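You operate a simulated robot arm through the tools that you are given. There is no shell and no other tool. Be economical: measure what you need, move in short steps, check, and stop when the job is done.

The job below is to be done with a simulated robot arm. You get a single attempt, and the scene is never put back.

JOB
Top up hopper three to its FILL line from the maize bag.
Fine: shut the lid after, bag back on the trolley; spill a teaspoon at most. Set down upright: what you pick out.

It is judged by the outcome, as a careful person would: the job done as asked, and still so three seconds after it is handed in. It fails if anything else is knocked over, pushed out of place, dropped, spilled or broken. Lids that push on must go on centred and level and be pressed home; caps that screw on are set level and turned clockwise until they are tight.

ROBOT AND FRAMES
A 6-joint arm with a two-finger parallel gripper on a trunk, on a base that drives. Base frame: it is fixed to the floor where the robot stands at the start and does not move with it; the origin is under the middle of the robot, x ahead of it, y to its left, z up. Units: m, degrees, N and s.
With the tool pointing down near the work surface it reaches from about 0.14 to 0.84 m from the robot's upright axis, wherever it stands. Its first joint turns from -166.0 to 166.0 degrees. Places, roughly: beige bag, grey bag, yellow bag [-1, 1, 0.75]; hopper one [0, 0.6, 0.7]; hopper three [0.5, 0, 0.7]; hopper two [0.3, 0.3, 0.7]; lid of hopper three [0.5, 0, 1]. Payload 3.91 kg.
Tool frame: the origin (TCP) lies between the finger pads and is the grasp point; the fingertips stand 0.03 m ahead of it; z points along the fingers, y is the line along which they close. Largest opening 0.11 m; finger width 0.02, thickness 0.01; the body of the gripper, 0.048 by 0.112 m, starts 0.055 m behind the TCP.
Orientation is that of the tool frame in the base frame, as a unit quaternion [x, y, z, w]. With the fingers straight down and closing along the base's y, the tool's x points along the base's -x, its y along +y and its z along -z.

CONTROLS
- The arm moves only by the tool nudge_tool. Its argument "series" is a list of rows, each an object of numbers (a shift or turn left out is 0, a gripper value left out holds the last): "dx", "dy", "dz": the shift along the tool's x, y, z in cm; "ax", "ay", "az": the turn, a rotation vector about the tool's x, y, z in degrees; "gripper": the opening in per cent of the stroke, from 0 (shut) to 100 (fully open). In form: [{"dx": .., "dy": .., "dz": .., "ax": .., "ay": .., "az": .., "gripper": ..}, ...]. A call has 1 to 20 rows; each row shifts and turns the commanded pose from where the row before left it, along the tool's axes as they then stand. Each row takes 0.2 s and may step no farther than 0.05 m and 8.6 degrees from the row before; otherwise, or with a gripper value out of range, the whole call is refused. Where a pose cannot be reached the arm comes as near as it can. A force on the tool above 90 N (or 10 N above the force at the start of the call, whichever is more), or a blocked arm, ends the call early, and 0.2 s more pass. Each finger travels about 0.108 m/s and halts on what it meets, pressing with about 23 N; the grip force reading is that of the motor and also rises with nothing between the fingers. The clock runs only during rows and for 0.2 s after the last one: add rows that do not move to give the fingers time. It gives the time, the measured TCP pose, the force on the tool (base axes), the opening and the grip force at its end, in the units of the frame above (readings bear some noise), with the torque about the TCP (base axes, N m) and any sound that the robot's microphone picked up.
- Cameras (640 x 400 px; columns grow to the right, rows downward): "scene" is now at [-0.0955, 0.0347, 1.5272]; the picture's right is [0.43, -0.90, 0.00], its down [-0.61, -0.29, -0.74] and it looks along [0.66, 0.32, -0.68] (base axes); focal length 259 px, centre (320, 200). "wrist" rides on the gripper at [0.077, 0.007, -0.114] in the tool frame; the picture's right is [-0.09, 1.00, 0.00], its down [-0.80, -0.07, -0.59] and it looks along [-0.59, -0.05, 0.80] (tool axes); focal length 270 px, centre (320, 200).
- snapshot(camera): a new picture of that camera. It takes no simulated time.
- raise_lower(by): slides the trunk up (or, below 0, down) by that many m; the arm and the scene camera ride with it, the base frame stays. It gives what a move gives, with no picture.
- drive_base(legs): drives the robot by 1 to 6 legs, each [ahead, left, turn to the left] in m, m and degrees, along the robot's own axes; the way and the turn of a leg run together, so that a leg with both is an arc; at most 1.5 m and 180 degrees a leg. The arm and the cameras ride along, it lands a little off, and it stops where it bumps. It gives what a move gives.
- turn_head(pan, tilt): turns the head with the scene camera to pan (to the left, within 86 degrees either way) and tilt (down, from -29 to 69), counted from straight ahead of the robot. It gives what a move gives.
- probe_pixels(camera, pixels): for up to 12 pixels [column, row] of the newest picture of that camera ("zoom" is the newest enlarged one), the place [x, y, z] in the base frame of the surface seen there, good to about 0.003 m. It takes no simulated time.
- zoom(camera, box): a new picture of the part [left, top, right, bottom] of that camera's present view, enlarged. It takes no simulated time.
- close_job(): hands the job in; it is judged then, once.

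Keep the steps short. Do not move on a guess: measure, check each grasp and each placing, and mend mistakes. In all there are 80 turns and 52 pictures (those below and enlarged ones count). Leave the gripper open and the arm clear of the work at the hand-in unless told otherwise, and finish with a single line.

The tools are called after "Call:" by a JSON object that holds its "api" and its "payload". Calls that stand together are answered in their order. nudge_tool: Moves the arm, as the interface text tells. Its arguments: {"type":"object","properties":{"series":{"type":"array"}},"required":["series"]} The other tools are called the same way: raise_lower (by) slides the trunk up or down; drive_base (legs) drives the base; turn_head (pan, tilt) turns the head that bears the scene camera; snapshot (camera) takes a picture; probe_pixels (camera, pixels) gives the place of the surface under pixels of a picture; zoom (camera, box) takes an enlarged picture of a part of a camera's view; close_job () hands the job in.

At the start:

```text
t: 0.0
position: [0.4112, -0.1055, 1.227]
tcp_rot: [0.0, 1.0, 0.0, 0.0]
ft_force: [1.1, -0.6, -0.5]
moment: [0.02, -0.01, -0.04]
finger_gap: 0.1098
grasp_force: 0.0
trunk travel left (down, up): [-0.475, 0.065]
robot x, y, heading: [0.0019, 0.0007, 0.1]
head pan, tilt: [25.8, 42.6]
```

scene: 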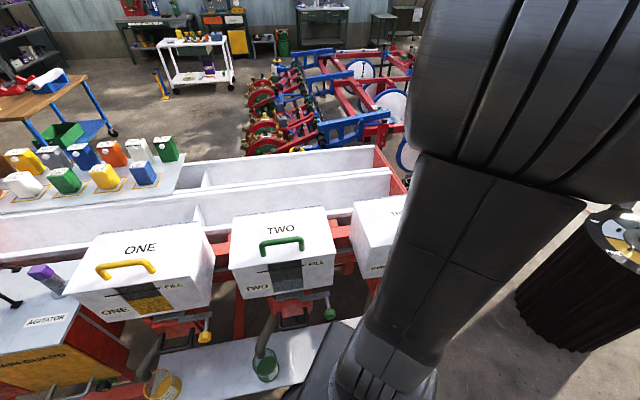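
wrist: 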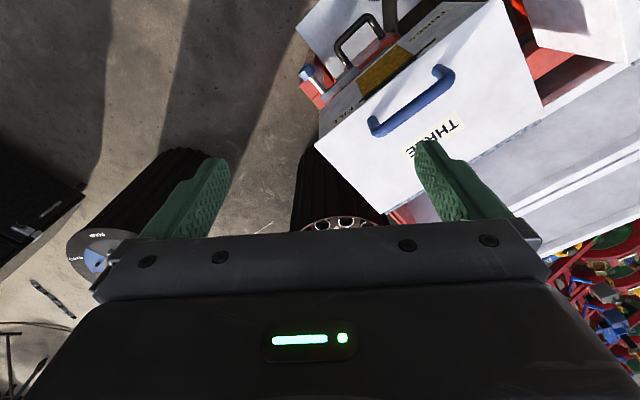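

The arm hides hopper three, and the bags are not in view. I'll turn the head left towards the trolley.

Call:
{"api": "turn_head", "payload": {"pan": 86, "tilt": 35}}

Call:
{"api": "snapshot", "payload": {"camera": "scene"}}

Call:
{"api": "zoom", "payload": {"camera": "wrist", "box": [280, 0, 560, 175]}}

```text
t: 1.3
position: [0.4099, -0.1082, 1.2273]
tcp_rot: [0.0, 1.0, 0.0, 0.0]
ft_force: [-0.9, 0.2, 0.6]
moment: [0.03, 0.06, 0.0]
finger_gap: 0.11
grasp_force: 0.2
trunk travel left (down, up): [-0.475, 0.065]
robot x, y, heading: [-0.0017, -0.0014, -0.1]
head pan, tilt: [85.9, 35.0]
```

```text
49 pictures are left
```

scene: 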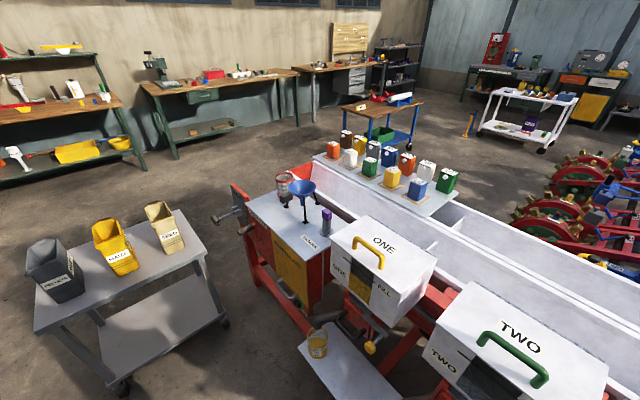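

```text
2.29 times, centred on (420, 88) of wrist
```

zoom: 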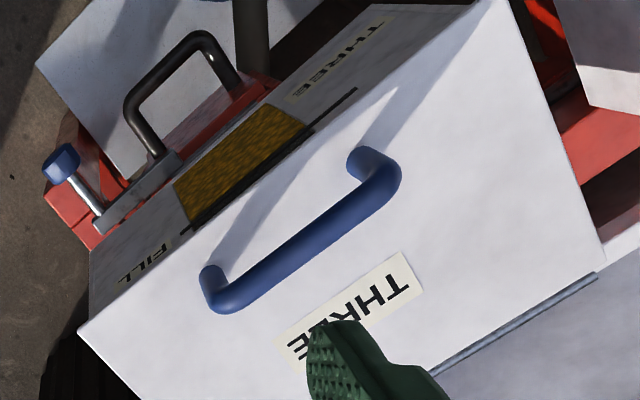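

Three open bags sit on the trolley at left. I'll zoom in on the labels and measure the trolley.

Call:
{"api": "zoom", "payload": {"camera": "scene", "box": [10, 180, 250, 330]}}

Call:
{"api": "probe_pixels", "payload": {"camera": "scene", "pixels": [[35, 330], [80, 262], [178, 210], [207, 250], [92, 222], [132, 215], [104, 250], [138, 268], [104, 274], [115, 228], [300, 345], [385, 232]]}}

```text
2.67 times, centred on (130, 255) of scene
```

zoom: 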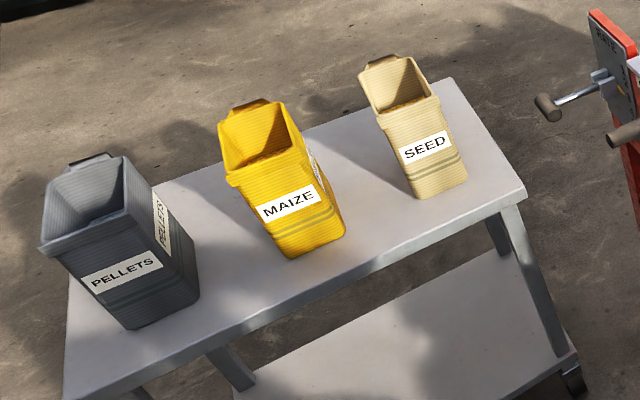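

```text
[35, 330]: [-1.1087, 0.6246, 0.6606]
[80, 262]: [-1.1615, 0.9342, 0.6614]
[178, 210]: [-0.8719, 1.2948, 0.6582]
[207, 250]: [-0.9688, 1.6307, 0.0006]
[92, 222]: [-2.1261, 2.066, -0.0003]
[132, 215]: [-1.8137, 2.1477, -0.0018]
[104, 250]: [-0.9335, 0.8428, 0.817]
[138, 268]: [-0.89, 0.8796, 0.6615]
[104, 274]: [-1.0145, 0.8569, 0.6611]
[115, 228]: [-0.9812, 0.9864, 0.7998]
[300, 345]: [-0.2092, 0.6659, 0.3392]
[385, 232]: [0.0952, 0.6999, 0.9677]
```

Next I'll measure hopper three in the wrist picture: lid corners, handle, hinge rod and window.

Call:
{"api": "probe_pixels", "payload": {"camera": "wrist", "pixels": [[318, 146], [496, 3], [541, 112], [374, 127], [446, 74], [412, 104], [538, 122], [470, 163], [385, 72], [398, 78], [350, 115], [500, 60]]}}

Call:
{"api": "turn_head", "payload": {"pan": -20, "tilt": 50}}

Call:
{"api": "snapshot", "payload": {"camera": "scene"}}

```text
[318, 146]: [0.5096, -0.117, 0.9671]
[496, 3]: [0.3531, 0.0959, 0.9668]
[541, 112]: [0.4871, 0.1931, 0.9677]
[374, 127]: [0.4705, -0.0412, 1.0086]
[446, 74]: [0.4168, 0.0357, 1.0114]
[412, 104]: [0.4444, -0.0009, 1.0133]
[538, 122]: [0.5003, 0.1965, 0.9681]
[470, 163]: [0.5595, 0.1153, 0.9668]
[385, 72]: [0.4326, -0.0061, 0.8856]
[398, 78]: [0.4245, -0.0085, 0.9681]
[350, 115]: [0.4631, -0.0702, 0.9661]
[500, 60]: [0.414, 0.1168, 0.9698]
```

```text
t: 3.1
position: [0.4096, -0.1071, 1.2273]
tcp_rot: [0.0, 1.0, 0.0, 0.0]
ft_force: [0.1, -0.8, 0.5]
moment: [0.04, 0.02, -0.03]
finger_gap: 0.1101
grasp_force: 0.3
trunk travel left (down, up): [-0.475, 0.065]
robot x, y, heading: [-0.0, -0.0004, 0.2]
head pan, tilt: [-20.0, 50.0]
```

```text
46 pictures are left
```

scene: 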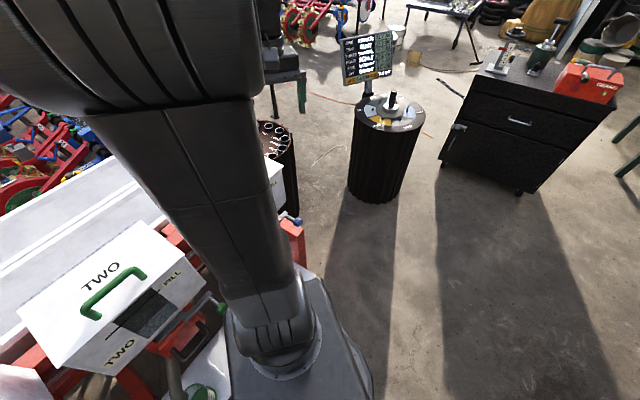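

There is a board with a table at the top centre. I'll zoom in on it, then measure the hopper front from the wrist view.

Call:
{"api": "zoom", "payload": {"camera": "scene", "box": [330, 20, 430, 130]}}

Call:
{"api": "zoom", "payload": {"camera": "wrist", "box": [300, 0, 480, 112]}}

```text
3.64 times, centred on (380, 75) of scene
```

zoom: 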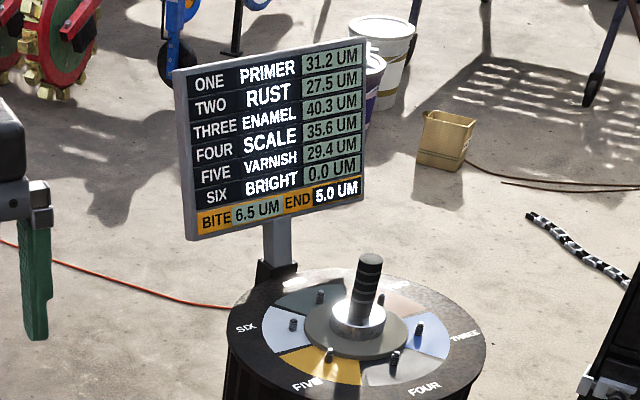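

```text
3.56 times, centred on (390, 56) of wrist
```

zoom: 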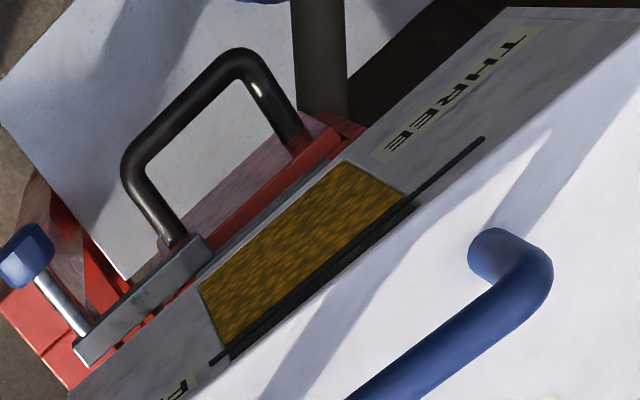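

The board is about paint and has no bearing on this job. The lid is hinged along its far edge, and the handle bar is centred near (0.444, -0.003, 1.01), running along (-0.59, 0.81). I'll turn the tool 53.6° so it closes across the bar, then look.

Call:
{"api": "nudge_tool", "payload": {"series": [{"az": 7.66}, {"az": 7.66}, {"az": 7.66}, {"az": 7.66}, {"az": 7.66}, {"az": 7.66}, {"az": 7.64}, {}]}}

Call:
{"api": "snapshot", "payload": {"camera": "wrist"}}

```text
t: 4.9
position: [0.4106, -0.1066, 1.2271]
tcp_rot: [0.451, 0.892, 0.0, 0.001]
ft_force: [-1.1, 0.7, -0.4]
moment: [0.02, 0.01, 0.05]
finger_gap: 0.1101
grasp_force: 0.0
trunk travel left (down, up): [-0.475, 0.065]
robot x, y, heading: [-0.0017, -0.0, 0.1]
head pan, tilt: [-20.0, 50.0]
```

```text
43 pictures are left
```

wrist: 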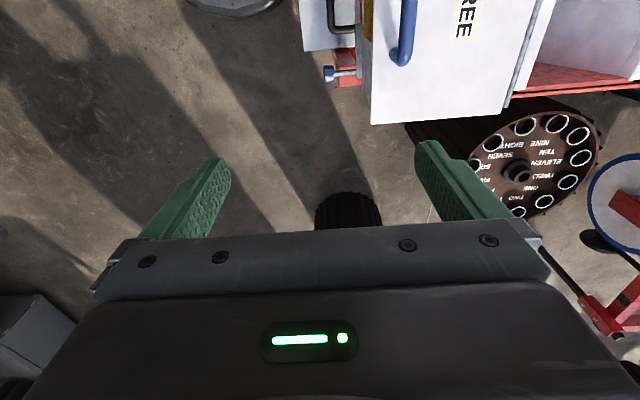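

The tool x axis now lies along the bar. Next I'll move over the handle: +6.36 cm x, +8.83 cm y, 11 cm down.

Call:
{"api": "nudge_tool", "payload": {"series": [{"dx": 2.1, "dy": 2.9}, {"dx": 2.1, "dy": 2.9}, {"dx": 2.16, "dy": 3.03}, {"dz": 3.5}, {"dz": 3.5}, {"dz": 4}, {}]}}

Call:
{"api": "snapshot", "payload": {"camera": "wrist"}}

```text
t: 6.5
position: [0.4445, -0.0031, 1.1173]
tcp_rot: [0.451, 0.892, 0.0, 0.0]
ft_force: [1.0, -0.1, -0.4]
moment: [0.01, 0.01, -0.03]
finger_gap: 0.1103
grasp_force: 0.0
trunk travel left (down, up): [-0.475, 0.065]
robot x, y, heading: [0.0027, 0.0021, -0.1]
head pan, tilt: [-20.0, 50.0]
```

```text
42 pictures are left
```

wrist: 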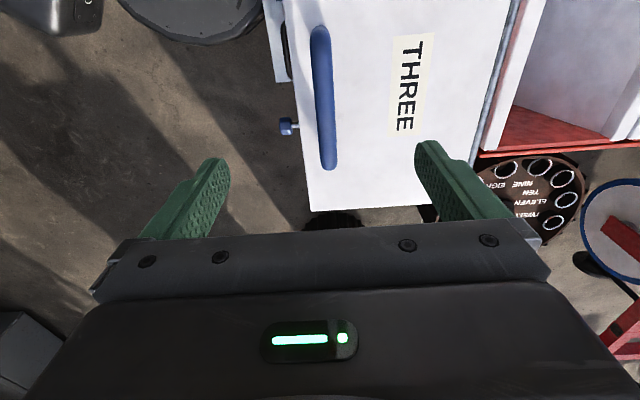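

The bar is at column ~323, rows 25-168. I'll check where it lies.

Call:
{"api": "probe_pixels", "payload": {"camera": "wrist", "pixels": [[320, 35], [323, 90], [328, 160], [316, 90], [331, 90], [510, 60], [490, 130], [360, 100], [308, 150]]}}

```text
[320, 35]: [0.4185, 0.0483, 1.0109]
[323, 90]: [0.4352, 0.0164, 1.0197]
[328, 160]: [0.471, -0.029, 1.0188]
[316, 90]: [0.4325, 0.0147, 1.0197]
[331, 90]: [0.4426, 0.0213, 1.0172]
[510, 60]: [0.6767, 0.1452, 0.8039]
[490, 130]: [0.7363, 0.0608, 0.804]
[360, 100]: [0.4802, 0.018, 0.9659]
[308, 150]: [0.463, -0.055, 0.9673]
```

The bar's top is at z≈1.02 and it sits 0.6 cm further along both tool axes. I'll go down around it and close.

Call:
{"api": "nudge_tool", "payload": {"series": [{"dx": 0.6, "dy": 0.6, "dz": 3}, {"dz": 3}, {"dz": 2.5}, {"dz": 2.3}, {}, {"gripper": 5}, {"gripper": 5}, {"gripper": 5}, {"gripper": 5}, {"gripper": 5}]}}

Call:
{"api": "snapshot", "payload": {"camera": "wrist"}}

```text
t: 8.7
position: [0.4458, 0.0047, 1.0091]
tcp_rot: [0.451, 0.893, -0.001, 0.001]
ft_force: [-1.8, 0.7, -0.7]
moment: [-0.04, -0.03, -0.19]
finger_gap: 0.0158
grasp_force: 45.8
trunk travel left (down, up): [-0.475, 0.065]
robot x, y, heading: [-0.0002, 0.0004, 0.2]
head pan, tilt: [-20.0, 50.0]
```

```text
41 pictures are left
```

wrist: 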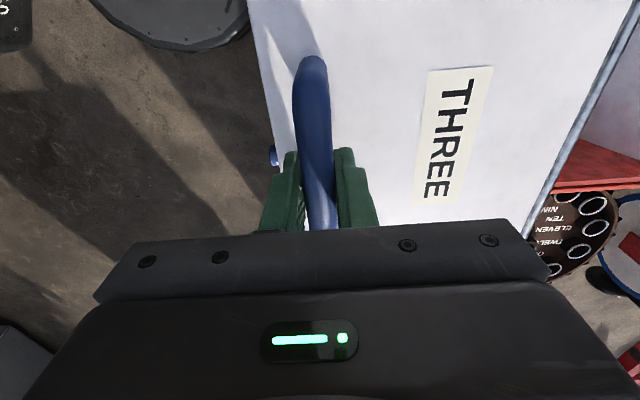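

The bar is held with a gap of 15.8 mm. With the hinge at radius ≈0.164 m, I'll lift along the arc through the first 30°, in half steps, and check the force.

Call:
{"api": "nudge_tool", "payload": {"series": [{"dy": 0.45, "dz": -1.35}, {"dy": 0.58, "dz": -1.31}, {"dy": 0.7, "dz": -1.25}, {"dy": 0.79, "dz": -1.19}, {"dy": 0.9, "dz": -1.12}, {"dy": 0.98, "dz": -1.03}, {}]}}

Call:
{"api": "snapshot", "payload": {"camera": "wrist"}}

```text
t: 10.3
position: [0.4802, 0.0284, 1.0813]
tcp_rot: [0.45, 0.893, 0.0, 0.001]
ft_force: [-11.0, -11.8, 9.1]
moment: [-0.43, 0.03, -0.49]
finger_gap: 0.0156
grasp_force: 45.1
trunk travel left (down, up): [-0.475, 0.065]
robot x, y, heading: [0.0005, 0.0024, -0.2]
head pan, tilt: [-20.0, 50.0]
```

```text
40 pictures are left
```

wrist: 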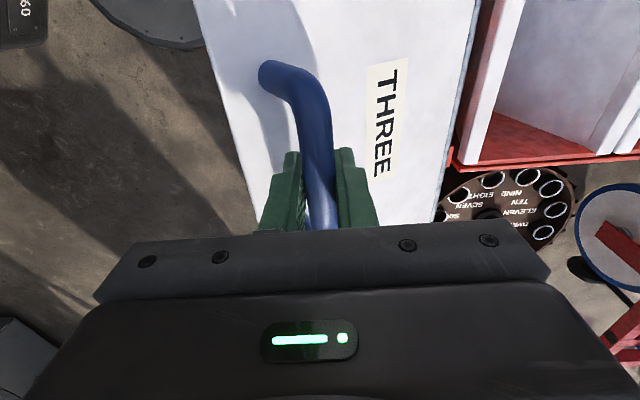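

The lid follows, with a radial push of about 18 N, so my radius is slightly short. I'll back off 3 mm and continue to about 70°.

Call:
{"api": "nudge_tool", "payload": {"series": [{"dy": 0.8, "dz": -1.05}, {"dy": 1.16, "dz": -0.88}, {"dy": 1.23, "dz": -0.76}, {"dy": 1.3, "dz": -0.64}, {"dy": 1.36, "dz": -0.53}, {"dy": 1.38, "dz": -0.4}, {"dy": 1.42, "dz": -0.3}, {"dy": 1.43, "dz": -0.15}, {}]}}

Call:
{"api": "snapshot", "payload": {"camera": "wrist"}}

```text
t: 12.3
position: [0.5628, 0.0886, 1.1274]
tcp_rot: [0.451, 0.893, 0.0, 0.0]
ft_force: [3.2, -8.5, 6.4]
moment: [-0.27, -0.16, -0.79]
finger_gap: 0.0158
grasp_force: 45.6
trunk travel left (down, up): [-0.475, 0.065]
robot x, y, heading: [-0.0004, -0.0001, 0.1]
head pan, tilt: [-20.0, 50.0]
```

```text
39 pictures are left
```

wrist: 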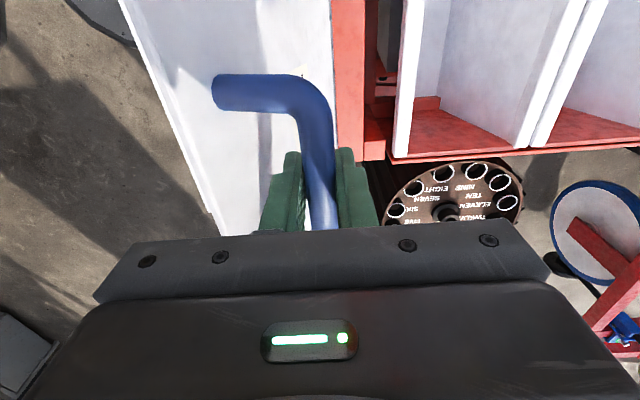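

At about 70° the forces are low. I'll continue to about 100° and watch for a stop.

Call:
{"api": "nudge_tool", "payload": {"series": [{"dy": 1.45, "dz": -0.05}, {"dy": 1.45, "dz": 0.09}, {"dy": 1.43, "dz": 0.22}, {"dy": 1.4, "dz": 0.35}, {"dy": 1.38, "dz": 0.46}, {"dy": 1.33, "dz": 0.58}, {}]}}

Call:
{"api": "snapshot", "payload": {"camera": "wrist"}}

```text
t: 13.9
position: [0.6302, 0.1411, 1.1107]
tcp_rot: [0.451, 0.893, -0.001, 0.001]
ft_force: [1.4, -2.6, -0.3]
moment: [-0.33, -0.21, -0.87]
finger_gap: 0.0157
grasp_force: 45.0
trunk travel left (down, up): [-0.475, 0.065]
robot x, y, heading: [0.0037, -0.0026, 0.0]
head pan, tilt: [-20.0, 50.0]
```

```text
38 pictures are left
```

wrist: 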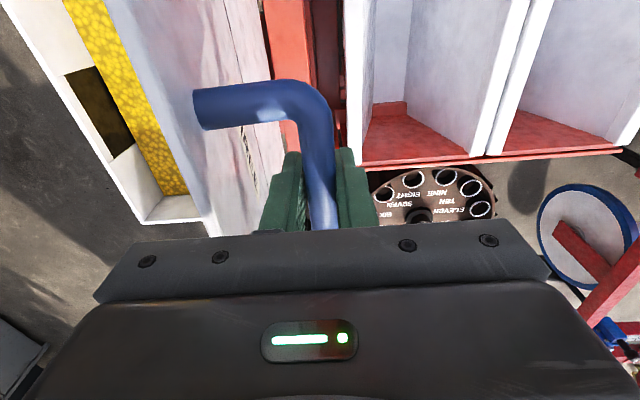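

About 100°, still free. I'll go on another 12° or so.

Call:
{"api": "nudge_tool", "payload": {"series": [{"dy": 1.26, "dz": 0.7}, {"dy": 1.2, "dz": 0.8}, {"dy": 0.6, "dz": 0.45}, {}]}}

```text
t: 14.9
position: [0.6437, 0.1496, 1.102]
tcp_rot: [0.451, 0.893, 0.001, 0.0]
ft_force: [-54.9, -39.4, 39.5]
moment: [-0.34, -0.09, -0.53]
finger_gap: 0.0161
grasp_force: 45.0
trunk travel left (down, up): [-0.475, 0.065]
robot x, y, heading: [0.002, -0.0014, 0.1]
head pan, tilt: [-20.0, 50.0]
```

It hits its stop at about 105°, past vertical. I'll back off to take the load away, then open slightly and check that it rests.

Call:
{"api": "nudge_tool", "payload": {"series": [{"dy": -0.9, "dz": -0.7}, {"dy": -0.6, "dz": -0.4}, {}]}}

Call:
{"api": "nudge_tool", "payload": {"series": [{"gripper": 26}, {"gripper": 26}, {"gripper": 26}, {"gripper": 26}]}}

Call:
{"api": "snapshot", "payload": {"camera": "wrist"}}

```text
t: 15.7
position: [0.6429, 0.1505, 1.1013]
tcp_rot: [0.451, 0.892, 0.0, -0.002]
ft_force: [-10.2, -16.4, -12.4]
moment: [-0.63, -0.55, -0.78]
finger_gap: 0.0156
grasp_force: 45.0
trunk travel left (down, up): [-0.475, 0.065]
robot x, y, heading: [0.0002, -0.0017, -0.1]
head pan, tilt: [-20.0, 50.0]
```

```text
t: 16.7
position: [0.6431, 0.1504, 1.1028]
tcp_rot: [0.451, 0.892, 0.0, 0.0]
ft_force: [0.0, 0.0, 0.9]
moment: [0.03, -0.01, -0.03]
finger_gap: 0.0287
grasp_force: 0.1
trunk travel left (down, up): [-0.475, 0.065]
robot x, y, heading: [-0.0001, 0.0042, 0.2]
head pan, tilt: [-20.0, 50.0]
```

```text
37 pictures are left
```

wrist: 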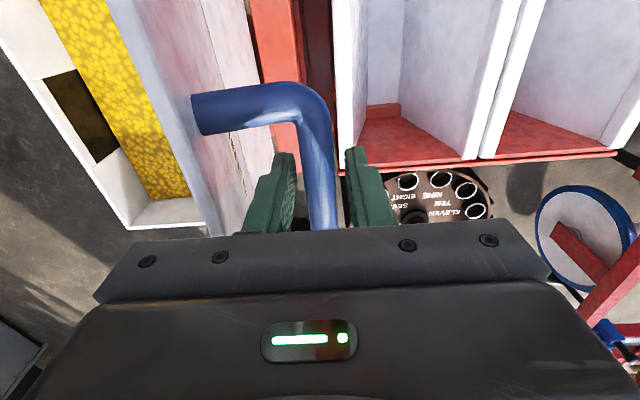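

The lid rests open with no load. I'll go straight up, then back towards the robot, and look into the hopper.

Call:
{"api": "nudge_tool", "payload": {"series": [{"dz": -2}, {"dz": -3}, {"dz": -3.5}, {"dz": -3.5}, {"dy": -4, "dz": -2}, {"dy": -4.5}, {"dy": -4.5}, {"dy": -4.5}, {"dy": -4.5}, {"dy": -4}, {}]}}

Call:
{"api": "snapshot", "payload": {"camera": "wrist"}}

```text
t: 19.1
position: [0.4331, -0.0039, 1.2432]
tcp_rot: [0.451, 0.893, 0.0, 0.001]
ft_force: [-0.2, 0.3, -0.9]
moment: [0.03, 0.01, -0.04]
finger_gap: 0.0284
grasp_force: 0.1
trunk travel left (down, up): [-0.475, 0.065]
robot x, y, heading: [-0.0006, -0.003, 0.1]
head pan, tilt: [-20.0, 50.0]
```

```text
36 pictures are left
```

wrist: 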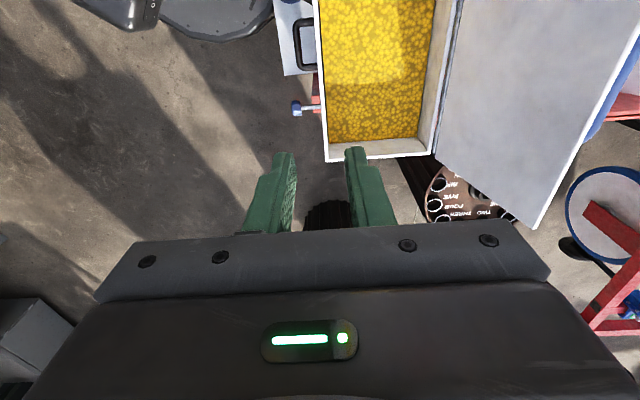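

The hopper is open and I can see the maize. I'll measure the surface, the rim and the lid.

Call:
{"api": "probe_pixels", "payload": {"camera": "wrist", "pixels": [[370, 100], [345, 30], [410, 30], [400, 125], [340, 130], [325, 155], [435, 148], [460, 5], [322, 5], [590, 130], [540, 222], [380, 157]]}}

Call:
{"api": "turn_head", "payload": {"pan": 40, "tilt": 50}}

Call:
{"api": "nudge_tool", "payload": {"series": [{"az": -8.5}, {"az": -8.5}, {"az": -8.5}, {"az": -8.5}, {"az": -8.5}, {"az": -8.5}, {"az": -8.5}, {"az": -8.5}, {"az": -8.5}, {"az": -8.5}, {}]}}

Call:
{"api": "snapshot", "payload": {"camera": "wrist"}}

```text
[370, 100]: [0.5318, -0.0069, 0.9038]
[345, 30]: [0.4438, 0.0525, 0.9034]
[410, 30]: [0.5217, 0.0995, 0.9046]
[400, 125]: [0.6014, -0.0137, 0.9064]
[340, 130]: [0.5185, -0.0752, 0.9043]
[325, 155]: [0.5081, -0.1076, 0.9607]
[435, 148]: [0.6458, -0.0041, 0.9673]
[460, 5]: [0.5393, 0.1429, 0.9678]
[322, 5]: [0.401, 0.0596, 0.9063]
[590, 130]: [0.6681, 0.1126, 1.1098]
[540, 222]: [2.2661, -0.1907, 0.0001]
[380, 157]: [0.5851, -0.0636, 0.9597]
```

```text
t: 20.4
position: [0.4333, -0.0041, 1.2435]
tcp_rot: [0.451, 0.892, 0.0, 0.0]
ft_force: [-0.6, -0.3, -0.4]
moment: [-0.01, 0.0, 0.04]
finger_gap: 0.0286
grasp_force: 0.0
trunk travel left (down, up): [-0.475, 0.065]
robot x, y, heading: [0.0024, 0.0002, -0.1]
head pan, tilt: [40.0, 50.0]
```

```text
t: 22.8
position: [0.4318, -0.0035, 1.2421]
tcp_rot: [-0.271, 0.963, 0.0, -0.001]
ft_force: [0.7, -0.1, 0.4]
moment: [-0.03, -0.02, 0.0]
finger_gap: 0.0285
grasp_force: 0.1
trunk travel left (down, up): [-0.475, 0.065]
robot x, y, heading: [0.0001, 0.0004, -0.1]
head pan, tilt: [40.0, 50.0]
```

```text
35 pictures are left
```

wrist: 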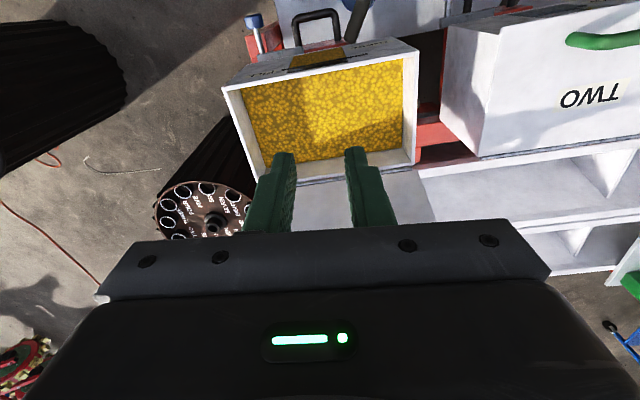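

Maize is at z≈0.904 and the rim at about 0.962. I'll zoom in on the front face to measure the FILL mark height.

Call:
{"api": "zoom", "payload": {"camera": "wrist", "box": [220, 0, 440, 137]}}

Call:
{"api": "probe_pixels", "payload": {"camera": "wrist", "pixels": [[300, 70], [340, 62], [320, 60], [268, 74], [370, 50], [310, 60], [338, 50], [236, 90], [405, 52], [247, 150], [413, 165], [330, 160]]}}

```text
2.91 times, centred on (330, 68) of wrist
```

zoom: 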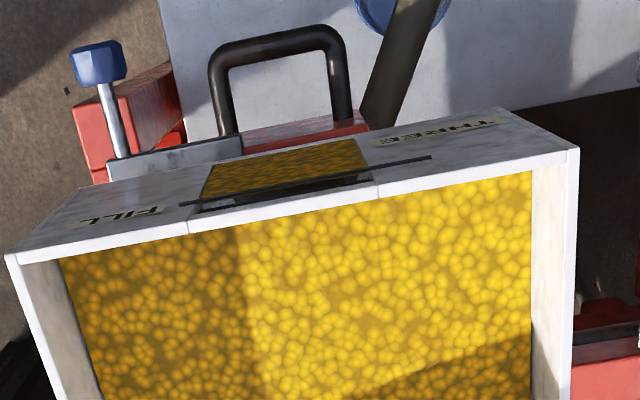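

```text
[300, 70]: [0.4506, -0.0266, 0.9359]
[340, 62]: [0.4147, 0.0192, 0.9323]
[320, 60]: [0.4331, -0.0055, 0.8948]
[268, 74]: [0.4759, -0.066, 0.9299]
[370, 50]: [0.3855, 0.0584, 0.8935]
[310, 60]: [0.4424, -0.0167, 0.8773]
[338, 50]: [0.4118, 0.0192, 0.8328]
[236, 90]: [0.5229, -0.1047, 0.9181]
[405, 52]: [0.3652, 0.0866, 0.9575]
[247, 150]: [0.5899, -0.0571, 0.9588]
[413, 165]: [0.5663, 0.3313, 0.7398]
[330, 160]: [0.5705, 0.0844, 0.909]
```

Call:
{"api": "probe_pixels", "payload": {"camera": "zoom", "pixels": [[184, 204], [240, 192], [300, 182], [400, 163], [426, 157], [280, 186], [300, 194], [160, 210], [110, 215]]}}

```text
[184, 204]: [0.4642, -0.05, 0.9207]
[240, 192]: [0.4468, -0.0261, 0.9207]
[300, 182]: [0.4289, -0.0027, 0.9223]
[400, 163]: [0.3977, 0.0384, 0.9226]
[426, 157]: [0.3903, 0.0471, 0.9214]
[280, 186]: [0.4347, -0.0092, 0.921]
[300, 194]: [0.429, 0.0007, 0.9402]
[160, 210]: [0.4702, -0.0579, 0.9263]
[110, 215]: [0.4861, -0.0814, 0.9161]
```

The FILL mark is at z≈0.9215, so the maize needs to rise about 17 mm. Next is the bag: I'll turn left 135° and drive 0.6 m towards the trolley with the arm high.

Call:
{"api": "drive_base", "payload": {"legs": [[0, 0, 135], [0.6, 0, 0]]}}

Call:
{"api": "turn_head", "payload": {"pan": 25, "tilt": 50}}

Call:
{"api": "snapshot", "payload": {"camera": "scene"}}

Call:
{"api": "snapshot", "payload": {"camera": "wrist"}}

```text
t: 31.6
position: [-0.6898, 0.7563, 1.2426]
tcp_rot: [0.99, -0.138, 0.001, 0.0]
ft_force: [-0.3, 1.3, 0.6]
moment: [0.01, 0.02, 0.0]
finger_gap: 0.0286
grasp_force: 0.1
trunk travel left (down, up): [-0.475, 0.065]
robot x, y, heading: [-0.3983, 0.4365, 133.1]
head pan, tilt: [40.0, 50.0]
```

```text
t: 32.4
position: [-0.6895, 0.7565, 1.2435]
tcp_rot: [0.99, -0.138, 0.0, 0.0]
ft_force: [-0.2, -1.3, -0.7]
moment: [-0.01, 0.03, 0.02]
finger_gap: 0.0285
grasp_force: 0.0
trunk travel left (down, up): [-0.475, 0.065]
robot x, y, heading: [-0.4003, 0.4367, 132.7]
head pan, tilt: [25.0, 50.0]
```

```text
33 pictures are left
```

scene: 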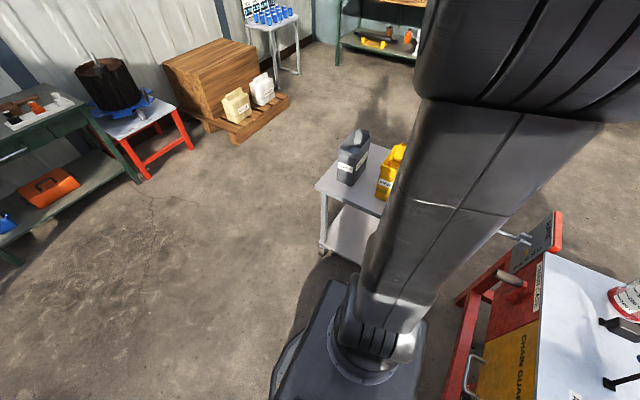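

```text
32 pictures are left
```

wrist: 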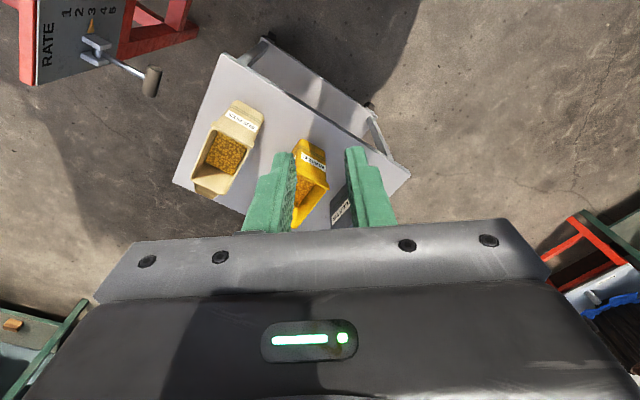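

The maize bag is at (308,175) in the wrist view. I'll zoom in and measure it.

Call:
{"api": "zoom", "payload": {"camera": "wrist", "box": [260, 110, 400, 235]}}

Call:
{"api": "zoom", "payload": {"camera": "scene", "box": [310, 110, 430, 270]}}

```text
3.20 times, centred on (330, 172) of wrist
```

zoom: 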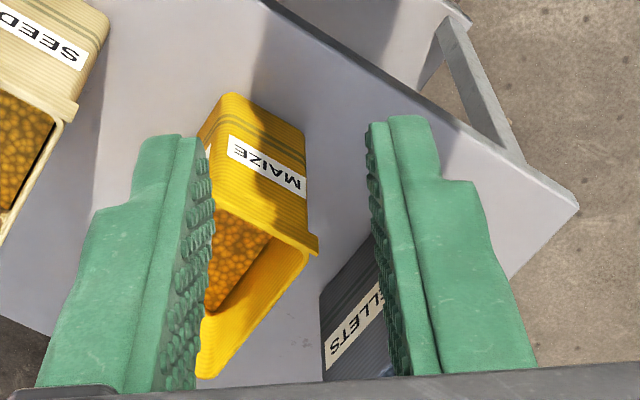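

```text
2.50 times, centred on (370, 190) of scene
```

zoom: 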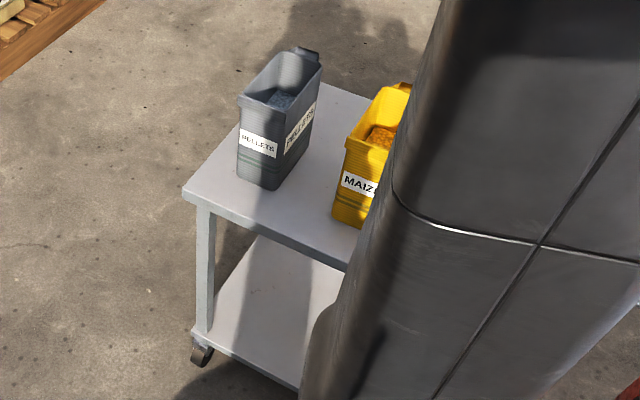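

Call:
{"api": "probe_pixels", "payload": {"camera": "wrist", "pixels": [[328, 186], [301, 141], [324, 154], [302, 156], [324, 169], [295, 225], [303, 190], [310, 211], [325, 176], [340, 150], [398, 172]]}}

Call:
{"api": "probe_pixels", "payload": {"camera": "zoom", "pixels": [[348, 140], [390, 155], [375, 90], [405, 88], [362, 120], [335, 215], [358, 226], [345, 180], [385, 135], [378, 195], [200, 192], [268, 190]]}}

```text
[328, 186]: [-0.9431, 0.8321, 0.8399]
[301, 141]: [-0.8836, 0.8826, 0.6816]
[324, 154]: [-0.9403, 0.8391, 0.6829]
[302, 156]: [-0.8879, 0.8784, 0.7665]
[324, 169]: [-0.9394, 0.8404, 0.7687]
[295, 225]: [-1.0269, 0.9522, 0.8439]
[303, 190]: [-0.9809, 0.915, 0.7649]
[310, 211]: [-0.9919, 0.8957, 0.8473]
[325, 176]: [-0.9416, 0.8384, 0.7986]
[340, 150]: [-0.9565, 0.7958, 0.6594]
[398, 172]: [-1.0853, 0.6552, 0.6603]
```

```text
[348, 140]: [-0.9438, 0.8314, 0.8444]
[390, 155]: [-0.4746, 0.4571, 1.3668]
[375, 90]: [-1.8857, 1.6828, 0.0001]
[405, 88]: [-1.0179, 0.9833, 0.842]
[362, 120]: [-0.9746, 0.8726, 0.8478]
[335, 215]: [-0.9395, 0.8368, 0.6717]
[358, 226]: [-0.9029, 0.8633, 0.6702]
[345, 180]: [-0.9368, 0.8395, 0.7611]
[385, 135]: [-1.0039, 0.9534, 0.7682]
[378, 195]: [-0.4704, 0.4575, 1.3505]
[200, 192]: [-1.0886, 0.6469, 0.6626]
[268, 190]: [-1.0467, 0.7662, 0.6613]
```

The bag is about 7-8 cm wide, 15 cm deep and 18 cm high, with the grain at z≈0.765. Before I choose a grasp I want a closer look at the rim and back tab, so I'll open the fingers and move nearer, above the bag.

Call:
{"api": "nudge_tool", "payload": {"series": [{"dx": -3, "dy": -1.4, "gripper": 100}, {"dx": -3, "dy": -1.4}, {"dx": -3, "dy": -1.4}, {"dx": -3, "dy": -1.4}, {"dx": -3, "dy": -1.4}, {"dz": 4}, {"dz": 4}, {"dz": 4}, {"dz": 4}, {}]}}

Call:
{"api": "snapshot", "payload": {"camera": "wrist"}}

```text
t: 34.6
position: [-0.8157, 0.8666, 1.0825]
tcp_rot: [0.99, -0.138, 0.0, 0.0]
ft_force: [-1.1, 0.2, -0.8]
moment: [0.0, -0.04, -0.01]
finger_gap: 0.1099
grasp_force: 0.1
trunk travel left (down, up): [-0.475, 0.065]
robot x, y, heading: [-0.397, 0.4361, 133.0]
head pan, tilt: [25.0, 50.0]
```

```text
29 pictures are left
```

wrist: 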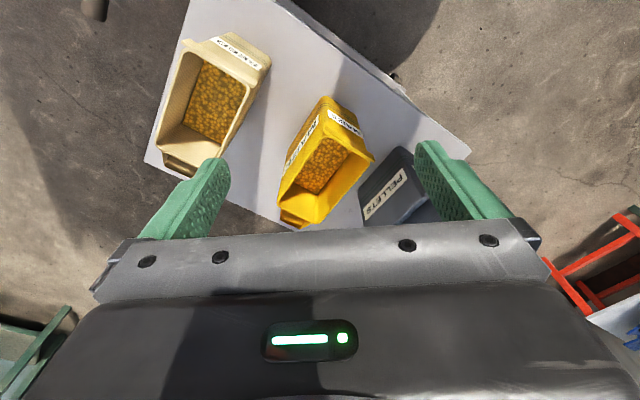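

Call:
{"api": "zoom", "payload": {"camera": "wrist", "box": [240, 85, 430, 235]}}

```text
2.67 times, centred on (335, 160) of wrist
```

zoom: 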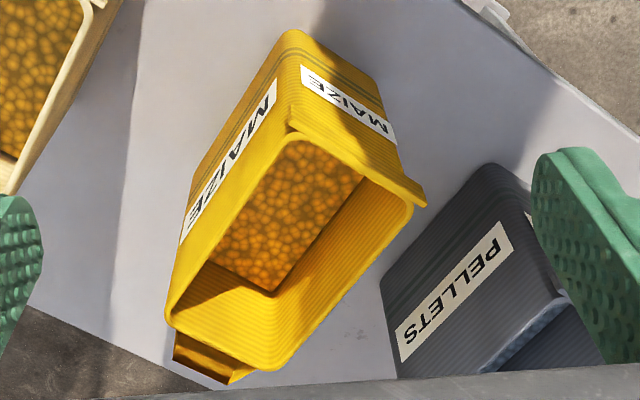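

The back has a small tab sticking out, and the front has a pouring lip. I'll measure both.

Call:
{"api": "probe_pixels", "payload": {"camera": "zoom", "pixels": [[180, 338], [250, 372], [178, 358], [225, 380], [215, 362], [170, 315], [275, 365], [285, 125], [424, 204], [410, 205], [300, 180], [345, 220]]}}

Call:
{"api": "probe_pixels", "payload": {"camera": "zoom", "pixels": [[290, 35], [185, 230], [230, 130], [400, 320], [420, 345], [400, 280], [505, 175], [565, 300]]}}

```text
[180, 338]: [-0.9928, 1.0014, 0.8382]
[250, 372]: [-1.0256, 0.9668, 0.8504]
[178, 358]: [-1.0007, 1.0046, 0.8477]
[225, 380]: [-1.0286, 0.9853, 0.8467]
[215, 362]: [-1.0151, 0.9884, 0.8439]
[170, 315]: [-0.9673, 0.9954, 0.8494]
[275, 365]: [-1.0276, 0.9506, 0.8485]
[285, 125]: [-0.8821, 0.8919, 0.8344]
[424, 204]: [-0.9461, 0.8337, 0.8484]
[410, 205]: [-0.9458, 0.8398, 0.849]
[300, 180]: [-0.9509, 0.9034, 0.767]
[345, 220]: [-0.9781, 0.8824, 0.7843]
```

```text
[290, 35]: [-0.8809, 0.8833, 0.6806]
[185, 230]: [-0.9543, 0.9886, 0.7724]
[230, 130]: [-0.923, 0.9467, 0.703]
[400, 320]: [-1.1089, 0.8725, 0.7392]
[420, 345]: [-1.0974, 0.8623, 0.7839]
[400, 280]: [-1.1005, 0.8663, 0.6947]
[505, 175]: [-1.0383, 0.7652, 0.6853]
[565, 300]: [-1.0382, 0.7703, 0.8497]
```

I want to grip the bag across its 7.5 cm width at mid-height, horizontally from behind (the tab side), so that it pours over its lip away from me. I'll check that there is floor space behind the trolley.

Call:
{"api": "probe_pixels", "payload": {"camera": "scene", "pixels": [[236, 142], [289, 100], [193, 148], [345, 45], [320, 150], [370, 115], [392, 70], [318, 188], [372, 150], [325, 253], [300, 70], [135, 180]]}}

Call:
{"api": "probe_pixels", "payload": {"camera": "wrist", "pixels": [[148, 160], [183, 5], [285, 5], [467, 153], [290, 226], [240, 212]]}}

```text
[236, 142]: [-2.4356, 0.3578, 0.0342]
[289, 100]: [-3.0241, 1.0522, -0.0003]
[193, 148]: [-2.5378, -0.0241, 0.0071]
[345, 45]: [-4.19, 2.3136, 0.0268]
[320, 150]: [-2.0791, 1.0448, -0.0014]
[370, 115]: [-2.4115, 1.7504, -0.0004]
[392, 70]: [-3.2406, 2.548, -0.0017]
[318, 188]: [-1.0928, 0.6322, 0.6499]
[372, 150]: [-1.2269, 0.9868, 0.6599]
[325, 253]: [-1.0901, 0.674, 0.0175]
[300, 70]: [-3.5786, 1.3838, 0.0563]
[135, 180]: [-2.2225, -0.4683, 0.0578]
```

```text
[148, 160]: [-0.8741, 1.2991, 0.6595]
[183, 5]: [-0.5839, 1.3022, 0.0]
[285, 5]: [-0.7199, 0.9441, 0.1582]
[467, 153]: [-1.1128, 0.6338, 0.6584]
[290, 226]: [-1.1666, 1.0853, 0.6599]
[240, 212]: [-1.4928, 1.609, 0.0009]
```

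There is free floor behind the trolley. I'll raise the arm, then drive around the trolley's left end and face its back.

Call:
{"api": "nudge_tool", "payload": {"series": [{"dz": -4}, {"dz": -4}, {"dz": -4}, {"dz": -4}, {}]}}

Call:
{"api": "drive_base", "payload": {"legs": [[0.3, 0.815, 0], [0.989, 0.034, 0], [0.3, -0.485, 0], [-0.143, -0.373, 0], [0, 0, 173]]}}

Call:
{"api": "turn_head", "payload": {"pan": -30, "tilt": 50}}

Call:
{"api": "snapshot", "payload": {"camera": "scene"}}

```text
t: 35.8
position: [-0.8146, 0.8659, 1.2452]
tcp_rot: [0.991, -0.137, 0.001, 0.0]
ft_force: [0.4, -0.4, 0.2]
moment: [0.0, 0.01, 0.0]
finger_gap: 0.1101
grasp_force: 0.1
trunk travel left (down, up): [-0.475, 0.065]
robot x, y, heading: [-0.4017, 0.435, 132.7]
head pan, tilt: [25.0, 50.0]
```

```text
t: 57.3
position: [-0.9914, 1.0607, 1.2437]
tcp_rot: [0.163, 0.987, 0.001, 0.0]
ft_force: [0.1, -0.2, -0.2]
moment: [0.0, 0.01, -0.01]
finger_gap: 0.11
grasp_force: 0.1
trunk travel left (down, up): [-0.475, 0.065]
robot x, y, heading: [-1.3884, 1.5134, -50.2]
head pan, tilt: [25.0, 50.0]
```

```text
t: 58.5
position: [-0.992, 1.0629, 1.2445]
tcp_rot: [0.164, 0.986, 0.0, 0.0]
ft_force: [-0.6, -0.4, -0.7]
moment: [-0.02, -0.01, -0.01]
finger_gap: 0.1098
grasp_force: 0.0
trunk travel left (down, up): [-0.475, 0.065]
robot x, y, heading: [-1.3865, 1.5104, -50.3]
head pan, tilt: [-30.0, 50.0]
```

```text
27 pictures are left
```

scene: 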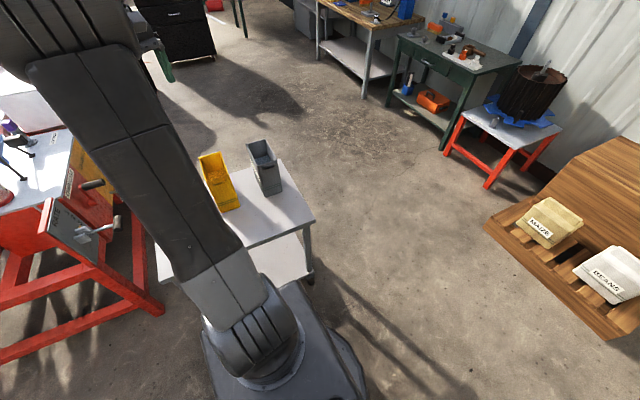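

I'm behind the trolley. I'll turn the tool 145° so the wrist camera ends up above the gripper once it is tilted level and the fingers close across the bag's width.

Call:
{"api": "nudge_tool", "payload": {"series": [{"az": -8.53}, {"az": -8.53}, {"az": -8.53}, {"az": -8.53}, {"az": -8.53}, {"az": -8.53}, {"az": -8.53}, {"az": -8.53}, {"az": -8.53}, {"az": -8.53}, {"az": -8.53}, {"az": -8.53}, {"az": -8.53}, {"az": -8.53}, {"az": -8.53}, {"az": -8.53}, {"az": -8.53}, {}]}}

```text
t: 62.3
position: [-0.9904, 1.0608, 1.2436]
tcp_rot: [0.893, -0.451, 0.0, 0.0]
ft_force: [0.0, 0.4, -0.6]
moment: [0.02, 0.02, -0.01]
finger_gap: 0.1102
grasp_force: 0.1
trunk travel left (down, up): [-0.475, 0.065]
robot x, y, heading: [-1.3896, 1.5108, -50.3]
head pan, tilt: [-30.0, 50.0]
```

The tool x axis now points along the bag's front normal. I'll line up behind the bag's back-centre and tilt the tool level, still high up.

Call:
{"api": "nudge_tool", "payload": {"series": [{"dx": -1.7, "dy": 2.84}, {"dx": -1.65, "dy": 2.84}, {"ay": 8.2}, {"ay": 8.2}, {"ay": 8.2}, {"ay": 8.2}, {"ay": 8.2}, {"ay": 8.2}, {"ay": 8.2}, {"ay": 8.2}, {"ay": 8.2}, {"ay": 8.2}, {"ay": 8}, {}]}}

Call:
{"api": "snapshot", "payload": {"camera": "wrist"}}

```text
t: 65.3
position: [-1.0546, 1.0575, 1.2429]
tcp_rot: [0.772, -0.391, 0.446, 0.226]
ft_force: [0.0, -0.8, 0.8]
moment: [0.02, 0.04, -0.01]
finger_gap: 0.1097
grasp_force: 0.0
out of reach, approached as far as the arm can: row 2, 10, 11, 12, 13
trunk travel left (down, up): [-0.475, 0.065]
robot x, y, heading: [-1.3837, 1.5108, -50.3]
head pan, tilt: [-30.0, 50.0]
```

```text
26 pictures are left
```

wrist: 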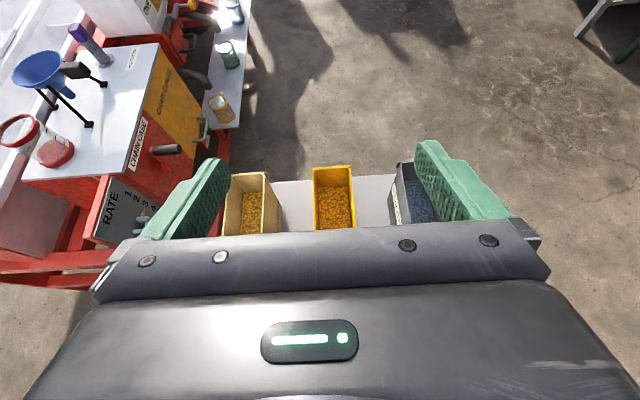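

The tilt stopped at 60°, because the arm is too folded. I'll back the base off 0.17 m and lower the trunk, then finish levelling with the arm stretched further.

Call:
{"api": "drive_base", "payload": {"legs": [[-0.17, 0, -3.5]]}}

Call:
{"api": "raise_lower", "payload": {"by": -0.38}}

Call:
{"api": "nudge_tool", "payload": {"series": [{"ay": 7.5}, {"ay": 7.5}, {"ay": 7.5}, {"ay": 7.5}, {}]}}

```text
t: 66.8
position: [-1.187, 1.1736, 1.2452]
tcp_rot: [0.76, -0.414, 0.44, 0.24]
ft_force: [0.4, -0.3, -0.1]
moment: [0.02, -0.01, -0.01]
finger_gap: 0.1099
grasp_force: 0.0
trunk travel left (down, up): [-0.475, 0.065]
robot x, y, heading: [-1.4888, 1.6454, -53.3]
head pan, tilt: [-30.0, 50.0]
```

```text
t: 70.5
position: [-1.1857, 1.1726, 0.8641]
tcp_rot: [0.76, -0.414, 0.44, 0.24]
ft_force: [-0.7, -0.4, -0.7]
moment: [0.0, 0.01, 0.04]
finger_gap: 0.11
grasp_force: 0.0
trunk travel left (down, up): [-0.095, 0.445]
robot x, y, heading: [-1.4882, 1.6438, -53.3]
head pan, tilt: [-30.0, 50.0]
```

```text
t: 71.7
position: [-1.1861, 1.1731, 0.8641]
tcp_rot: [0.76, -0.414, 0.44, 0.24]
ft_force: [0.7, -0.2, 0.2]
moment: [-0.02, 0.01, 0.02]
finger_gap: 0.11
grasp_force: 0.0
out of reach, approached as far as the arm can: row 1, 2, 3, 4
trunk travel left (down, up): [-0.095, 0.445]
robot x, y, heading: [-1.4931, 1.6453, -53.4]
head pan, tilt: [-30.0, 50.0]
```

Still limited at this short reach. I'll probe how a forward step is applied, then retry the tilt farther out.

Call:
{"api": "nudge_tool", "payload": {"series": [{"dz": 4}, {"dz": 4}, {}]}}

```text
t: 72.5
position: [-1.1626, 1.1361, 0.8396]
tcp_rot: [0.762, -0.413, 0.439, 0.237]
ft_force: [0.1, 0.3, 0.6]
moment: [0.04, -0.04, 0.04]
finger_gap: 0.11
grasp_force: 0.1
out of reach, approached as far as the arm can: row 2
trunk travel left (down, up): [-0.095, 0.445]
robot x, y, heading: [-1.4891, 1.6447, -53.8]
head pan, tilt: [-30.0, 50.0]
```

Low and close is the limit, so reaching further out should help. I'll move forward level, staying behind the bag, centre sideways, and correct the 3° yaw.

Call:
{"api": "nudge_tool", "payload": {"series": [{"dx": 1.6, "dz": 2.2, "dy": -1}, {"dx": 1.4, "dz": 2.4, "dy": -1}, {"dx": 1.4, "dz": 2.4, "dy": -1}, {"dx": 1.4, "dz": 2.4, "dy": -0.8}, {"ax": 2.8, "az": -1.6}, {}]}}

```text
t: 73.9
position: [-1.0709, 1.0636, 0.8436]
tcp_rot: [0.772, -0.391, 0.447, 0.226]
ft_force: [-1.2, -0.2, -1.3]
moment: [0.0, 0.0, -0.02]
finger_gap: 0.11
grasp_force: 0.1
trunk travel left (down, up): [-0.095, 0.445]
robot x, y, heading: [-1.4883, 1.647, -53.6]
head pan, tilt: [-30.0, 50.0]
```

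Call:
{"api": "nudge_tool", "payload": {"series": [{"ay": 7.5}, {"ay": 7.5}, {"ay": 7.5}, {"ay": 7.5}, {}]}}

Call:
{"api": "raise_lower", "payload": {"by": -0.09}}

Call:
{"api": "snapshot", "payload": {"camera": "wrist"}}

```text
t: 75.1
position: [-1.071, 1.0638, 0.8446]
tcp_rot: [0.772, -0.392, 0.447, 0.227]
ft_force: [0.3, 0.3, 0.3]
moment: [0.0, -0.02, 0.0]
finger_gap: 0.11
grasp_force: 0.1
out of reach, approached as far as the arm can: row 1, 2, 3, 4
trunk travel left (down, up): [-0.095, 0.445]
robot x, y, heading: [-1.4917, 1.6484, -53.4]
head pan, tilt: [-30.0, 50.0]
```

```text
t: 76.3
position: [-1.0704, 1.0642, 0.7542]
tcp_rot: [0.772, -0.393, 0.446, 0.226]
ft_force: [0.0, -0.7, -1.3]
moment: [0.02, 0.02, 0.0]
finger_gap: 0.11
grasp_force: 0.1
trunk travel left (down, up): [-0.005, 0.535]
robot x, y, heading: [-1.4875, 1.645, -53.6]
head pan, tilt: [-30.0, 50.0]
```

```text
25 pictures are left
```

wrist: 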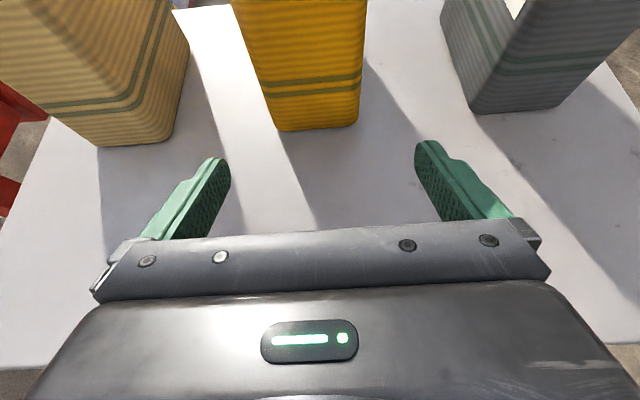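

The tool seems limited to 60° from vertical. That still allows a grip pointing 30° below level, with a wide pouring range. The bag is centred at column ~320 between the fingers. I'll advance 9 cm level and check.

Call:
{"api": "nudge_tool", "payload": {"series": [{"dx": 1.5, "dz": 2.6}, {"dx": 1.5, "dz": 2.6}, {"dx": 1.5, "dz": 2.6}, {}]}}

Call:
{"api": "snapshot", "payload": {"camera": "wrist"}}

```text
t: 77.3
position: [-1.018, 0.9896, 0.7547]
tcp_rot: [0.772, -0.392, 0.446, 0.226]
ft_force: [-0.4, -1.1, -0.4]
moment: [0.03, 0.01, 0.01]
finger_gap: 0.1099
grasp_force: 0.0
trunk travel left (down, up): [-0.005, 0.535]
robot x, y, heading: [-1.4886, 1.644, -53.7]
head pan, tilt: [-30.0, 50.0]
```

```text
24 pictures are left
```

wrist: 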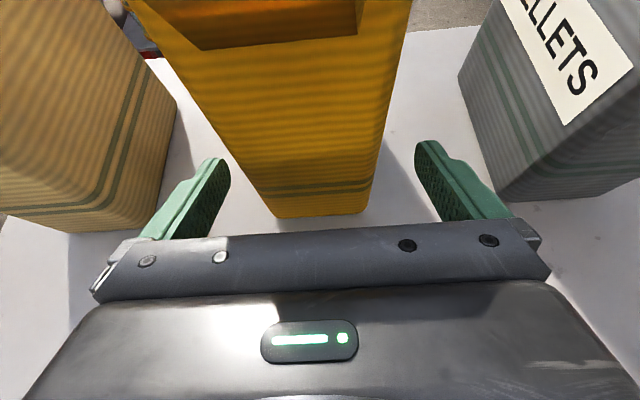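

I can see the tab's underside at rows 0-50. I'll measure its height and the back wall.

Call:
{"api": "probe_pixels", "payload": {"camera": "wrist", "pixels": [[205, 47], [355, 32], [280, 10], [280, 60], [300, 130], [320, 205], [280, 212], [365, 205], [250, 165], [385, 120]]}}

```text
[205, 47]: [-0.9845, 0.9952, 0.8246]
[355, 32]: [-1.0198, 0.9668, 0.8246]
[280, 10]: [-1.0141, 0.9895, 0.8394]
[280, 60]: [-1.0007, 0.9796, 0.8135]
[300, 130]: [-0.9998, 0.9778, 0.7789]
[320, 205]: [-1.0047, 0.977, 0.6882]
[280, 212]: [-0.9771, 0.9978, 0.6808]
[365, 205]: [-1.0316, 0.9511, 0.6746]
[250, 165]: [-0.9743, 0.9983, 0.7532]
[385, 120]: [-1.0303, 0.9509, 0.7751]
```

The tab's bottom is at z≈0.825 and the back wall is 7.4 cm wide. I'll advance to 3 cm depth, 1.2 cm lower, then close gently.

Call:
{"api": "nudge_tool", "payload": {"series": [{"dx": 0.5, "dy": -0.4, "dz": 1.7}, {"dx": 0.5, "dz": 1.7}, {"dx": 0.5, "dz": 1.6}, {}]}}

Call:
{"api": "snapshot", "payload": {"camera": "wrist"}}

```text
t: 78.3
position: [-0.9843, 0.9524, 0.7427]
tcp_rot: [0.772, -0.392, 0.447, 0.226]
ft_force: [0.5, 1.5, 0.5]
moment: [0.03, -0.01, 0.01]
finger_gap: 0.1103
grasp_force: 0.1
trunk travel left (down, up): [-0.005, 0.535]
robot x, y, heading: [-1.4882, 1.6467, -53.3]
head pan, tilt: [-30.0, 50.0]
```

```text
23 pictures are left
```

wrist: 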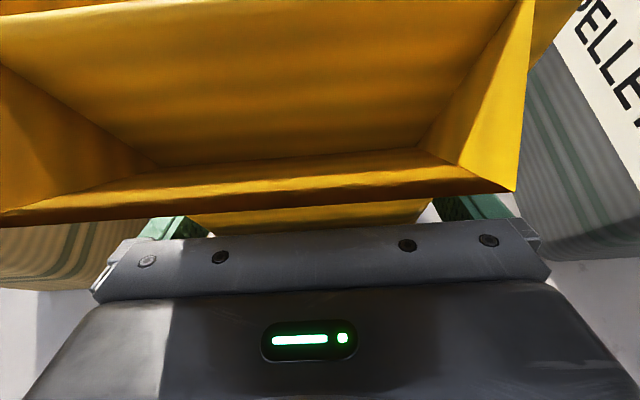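

No contact force, and the fingers straddle the bag. Closing now.

Call:
{"api": "nudge_tool", "payload": {"series": [{"gripper": 72}, {"gripper": 66}, {"gripper": 60}, {"gripper": 40}, {"gripper": 20}, {"gripper": 20}, {}]}}

Call:
{"api": "nudge_tool", "payload": {"series": [{"dx": 0.87, "dz": -0.5, "gripper": 10}, {"dx": 0.87, "dz": -0.5}, {"dx": 0.87, "dz": -0.5}, {}, {}]}}

Call:
{"api": "turn_head", "payload": {"pan": -15, "tilt": 45}}

Call:
{"api": "snapshot", "payload": {"camera": "scene"}}

```text
t: 79.9
position: [-0.9834, 0.9528, 0.7424]
tcp_rot: [0.772, -0.391, 0.446, 0.226]
ft_force: [7.8, 5.0, 0.1]
moment: [0.17, -0.22, 0.36]
finger_gap: 0.0848
grasp_force: 23.0
trunk travel left (down, up): [-0.005, 0.535]
robot x, y, heading: [-1.4855, 1.6468, -53.5]
head pan, tilt: [-30.0, 50.0]
```

```text
t: 81.1
position: [-0.9835, 0.9516, 0.7695]
tcp_rot: [0.772, -0.391, 0.447, 0.226]
ft_force: [0.3, 0.6, -10.9]
moment: [0.28, 0.27, 0.0]
finger_gap: 0.085
grasp_force: 23.0
trunk travel left (down, up): [-0.005, 0.535]
robot x, y, heading: [-1.4911, 1.6446, -53.7]
head pan, tilt: [-30.0, 50.0]
```

```text
t: 81.9
position: [-0.9832, 0.951, 0.7707]
tcp_rot: [0.772, -0.392, 0.446, 0.227]
ft_force: [-0.2, -0.1, -9.4]
moment: [0.34, 0.24, -0.03]
finger_gap: 0.0849
grasp_force: 23.2
trunk travel left (down, up): [-0.005, 0.535]
robot x, y, heading: [-1.4886, 1.6464, -53.6]
head pan, tilt: [-15.0, 45.0]
```

```text
22 pictures are left
```

scene: 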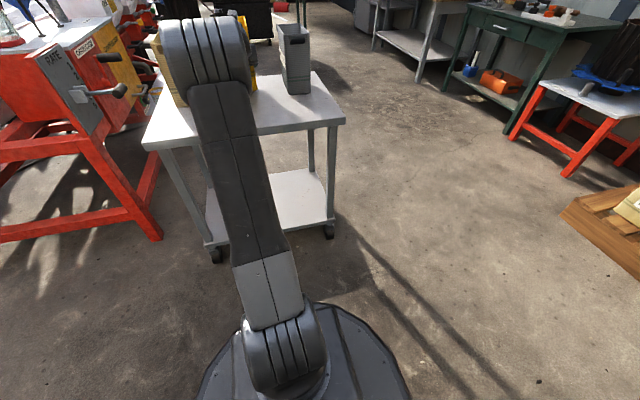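

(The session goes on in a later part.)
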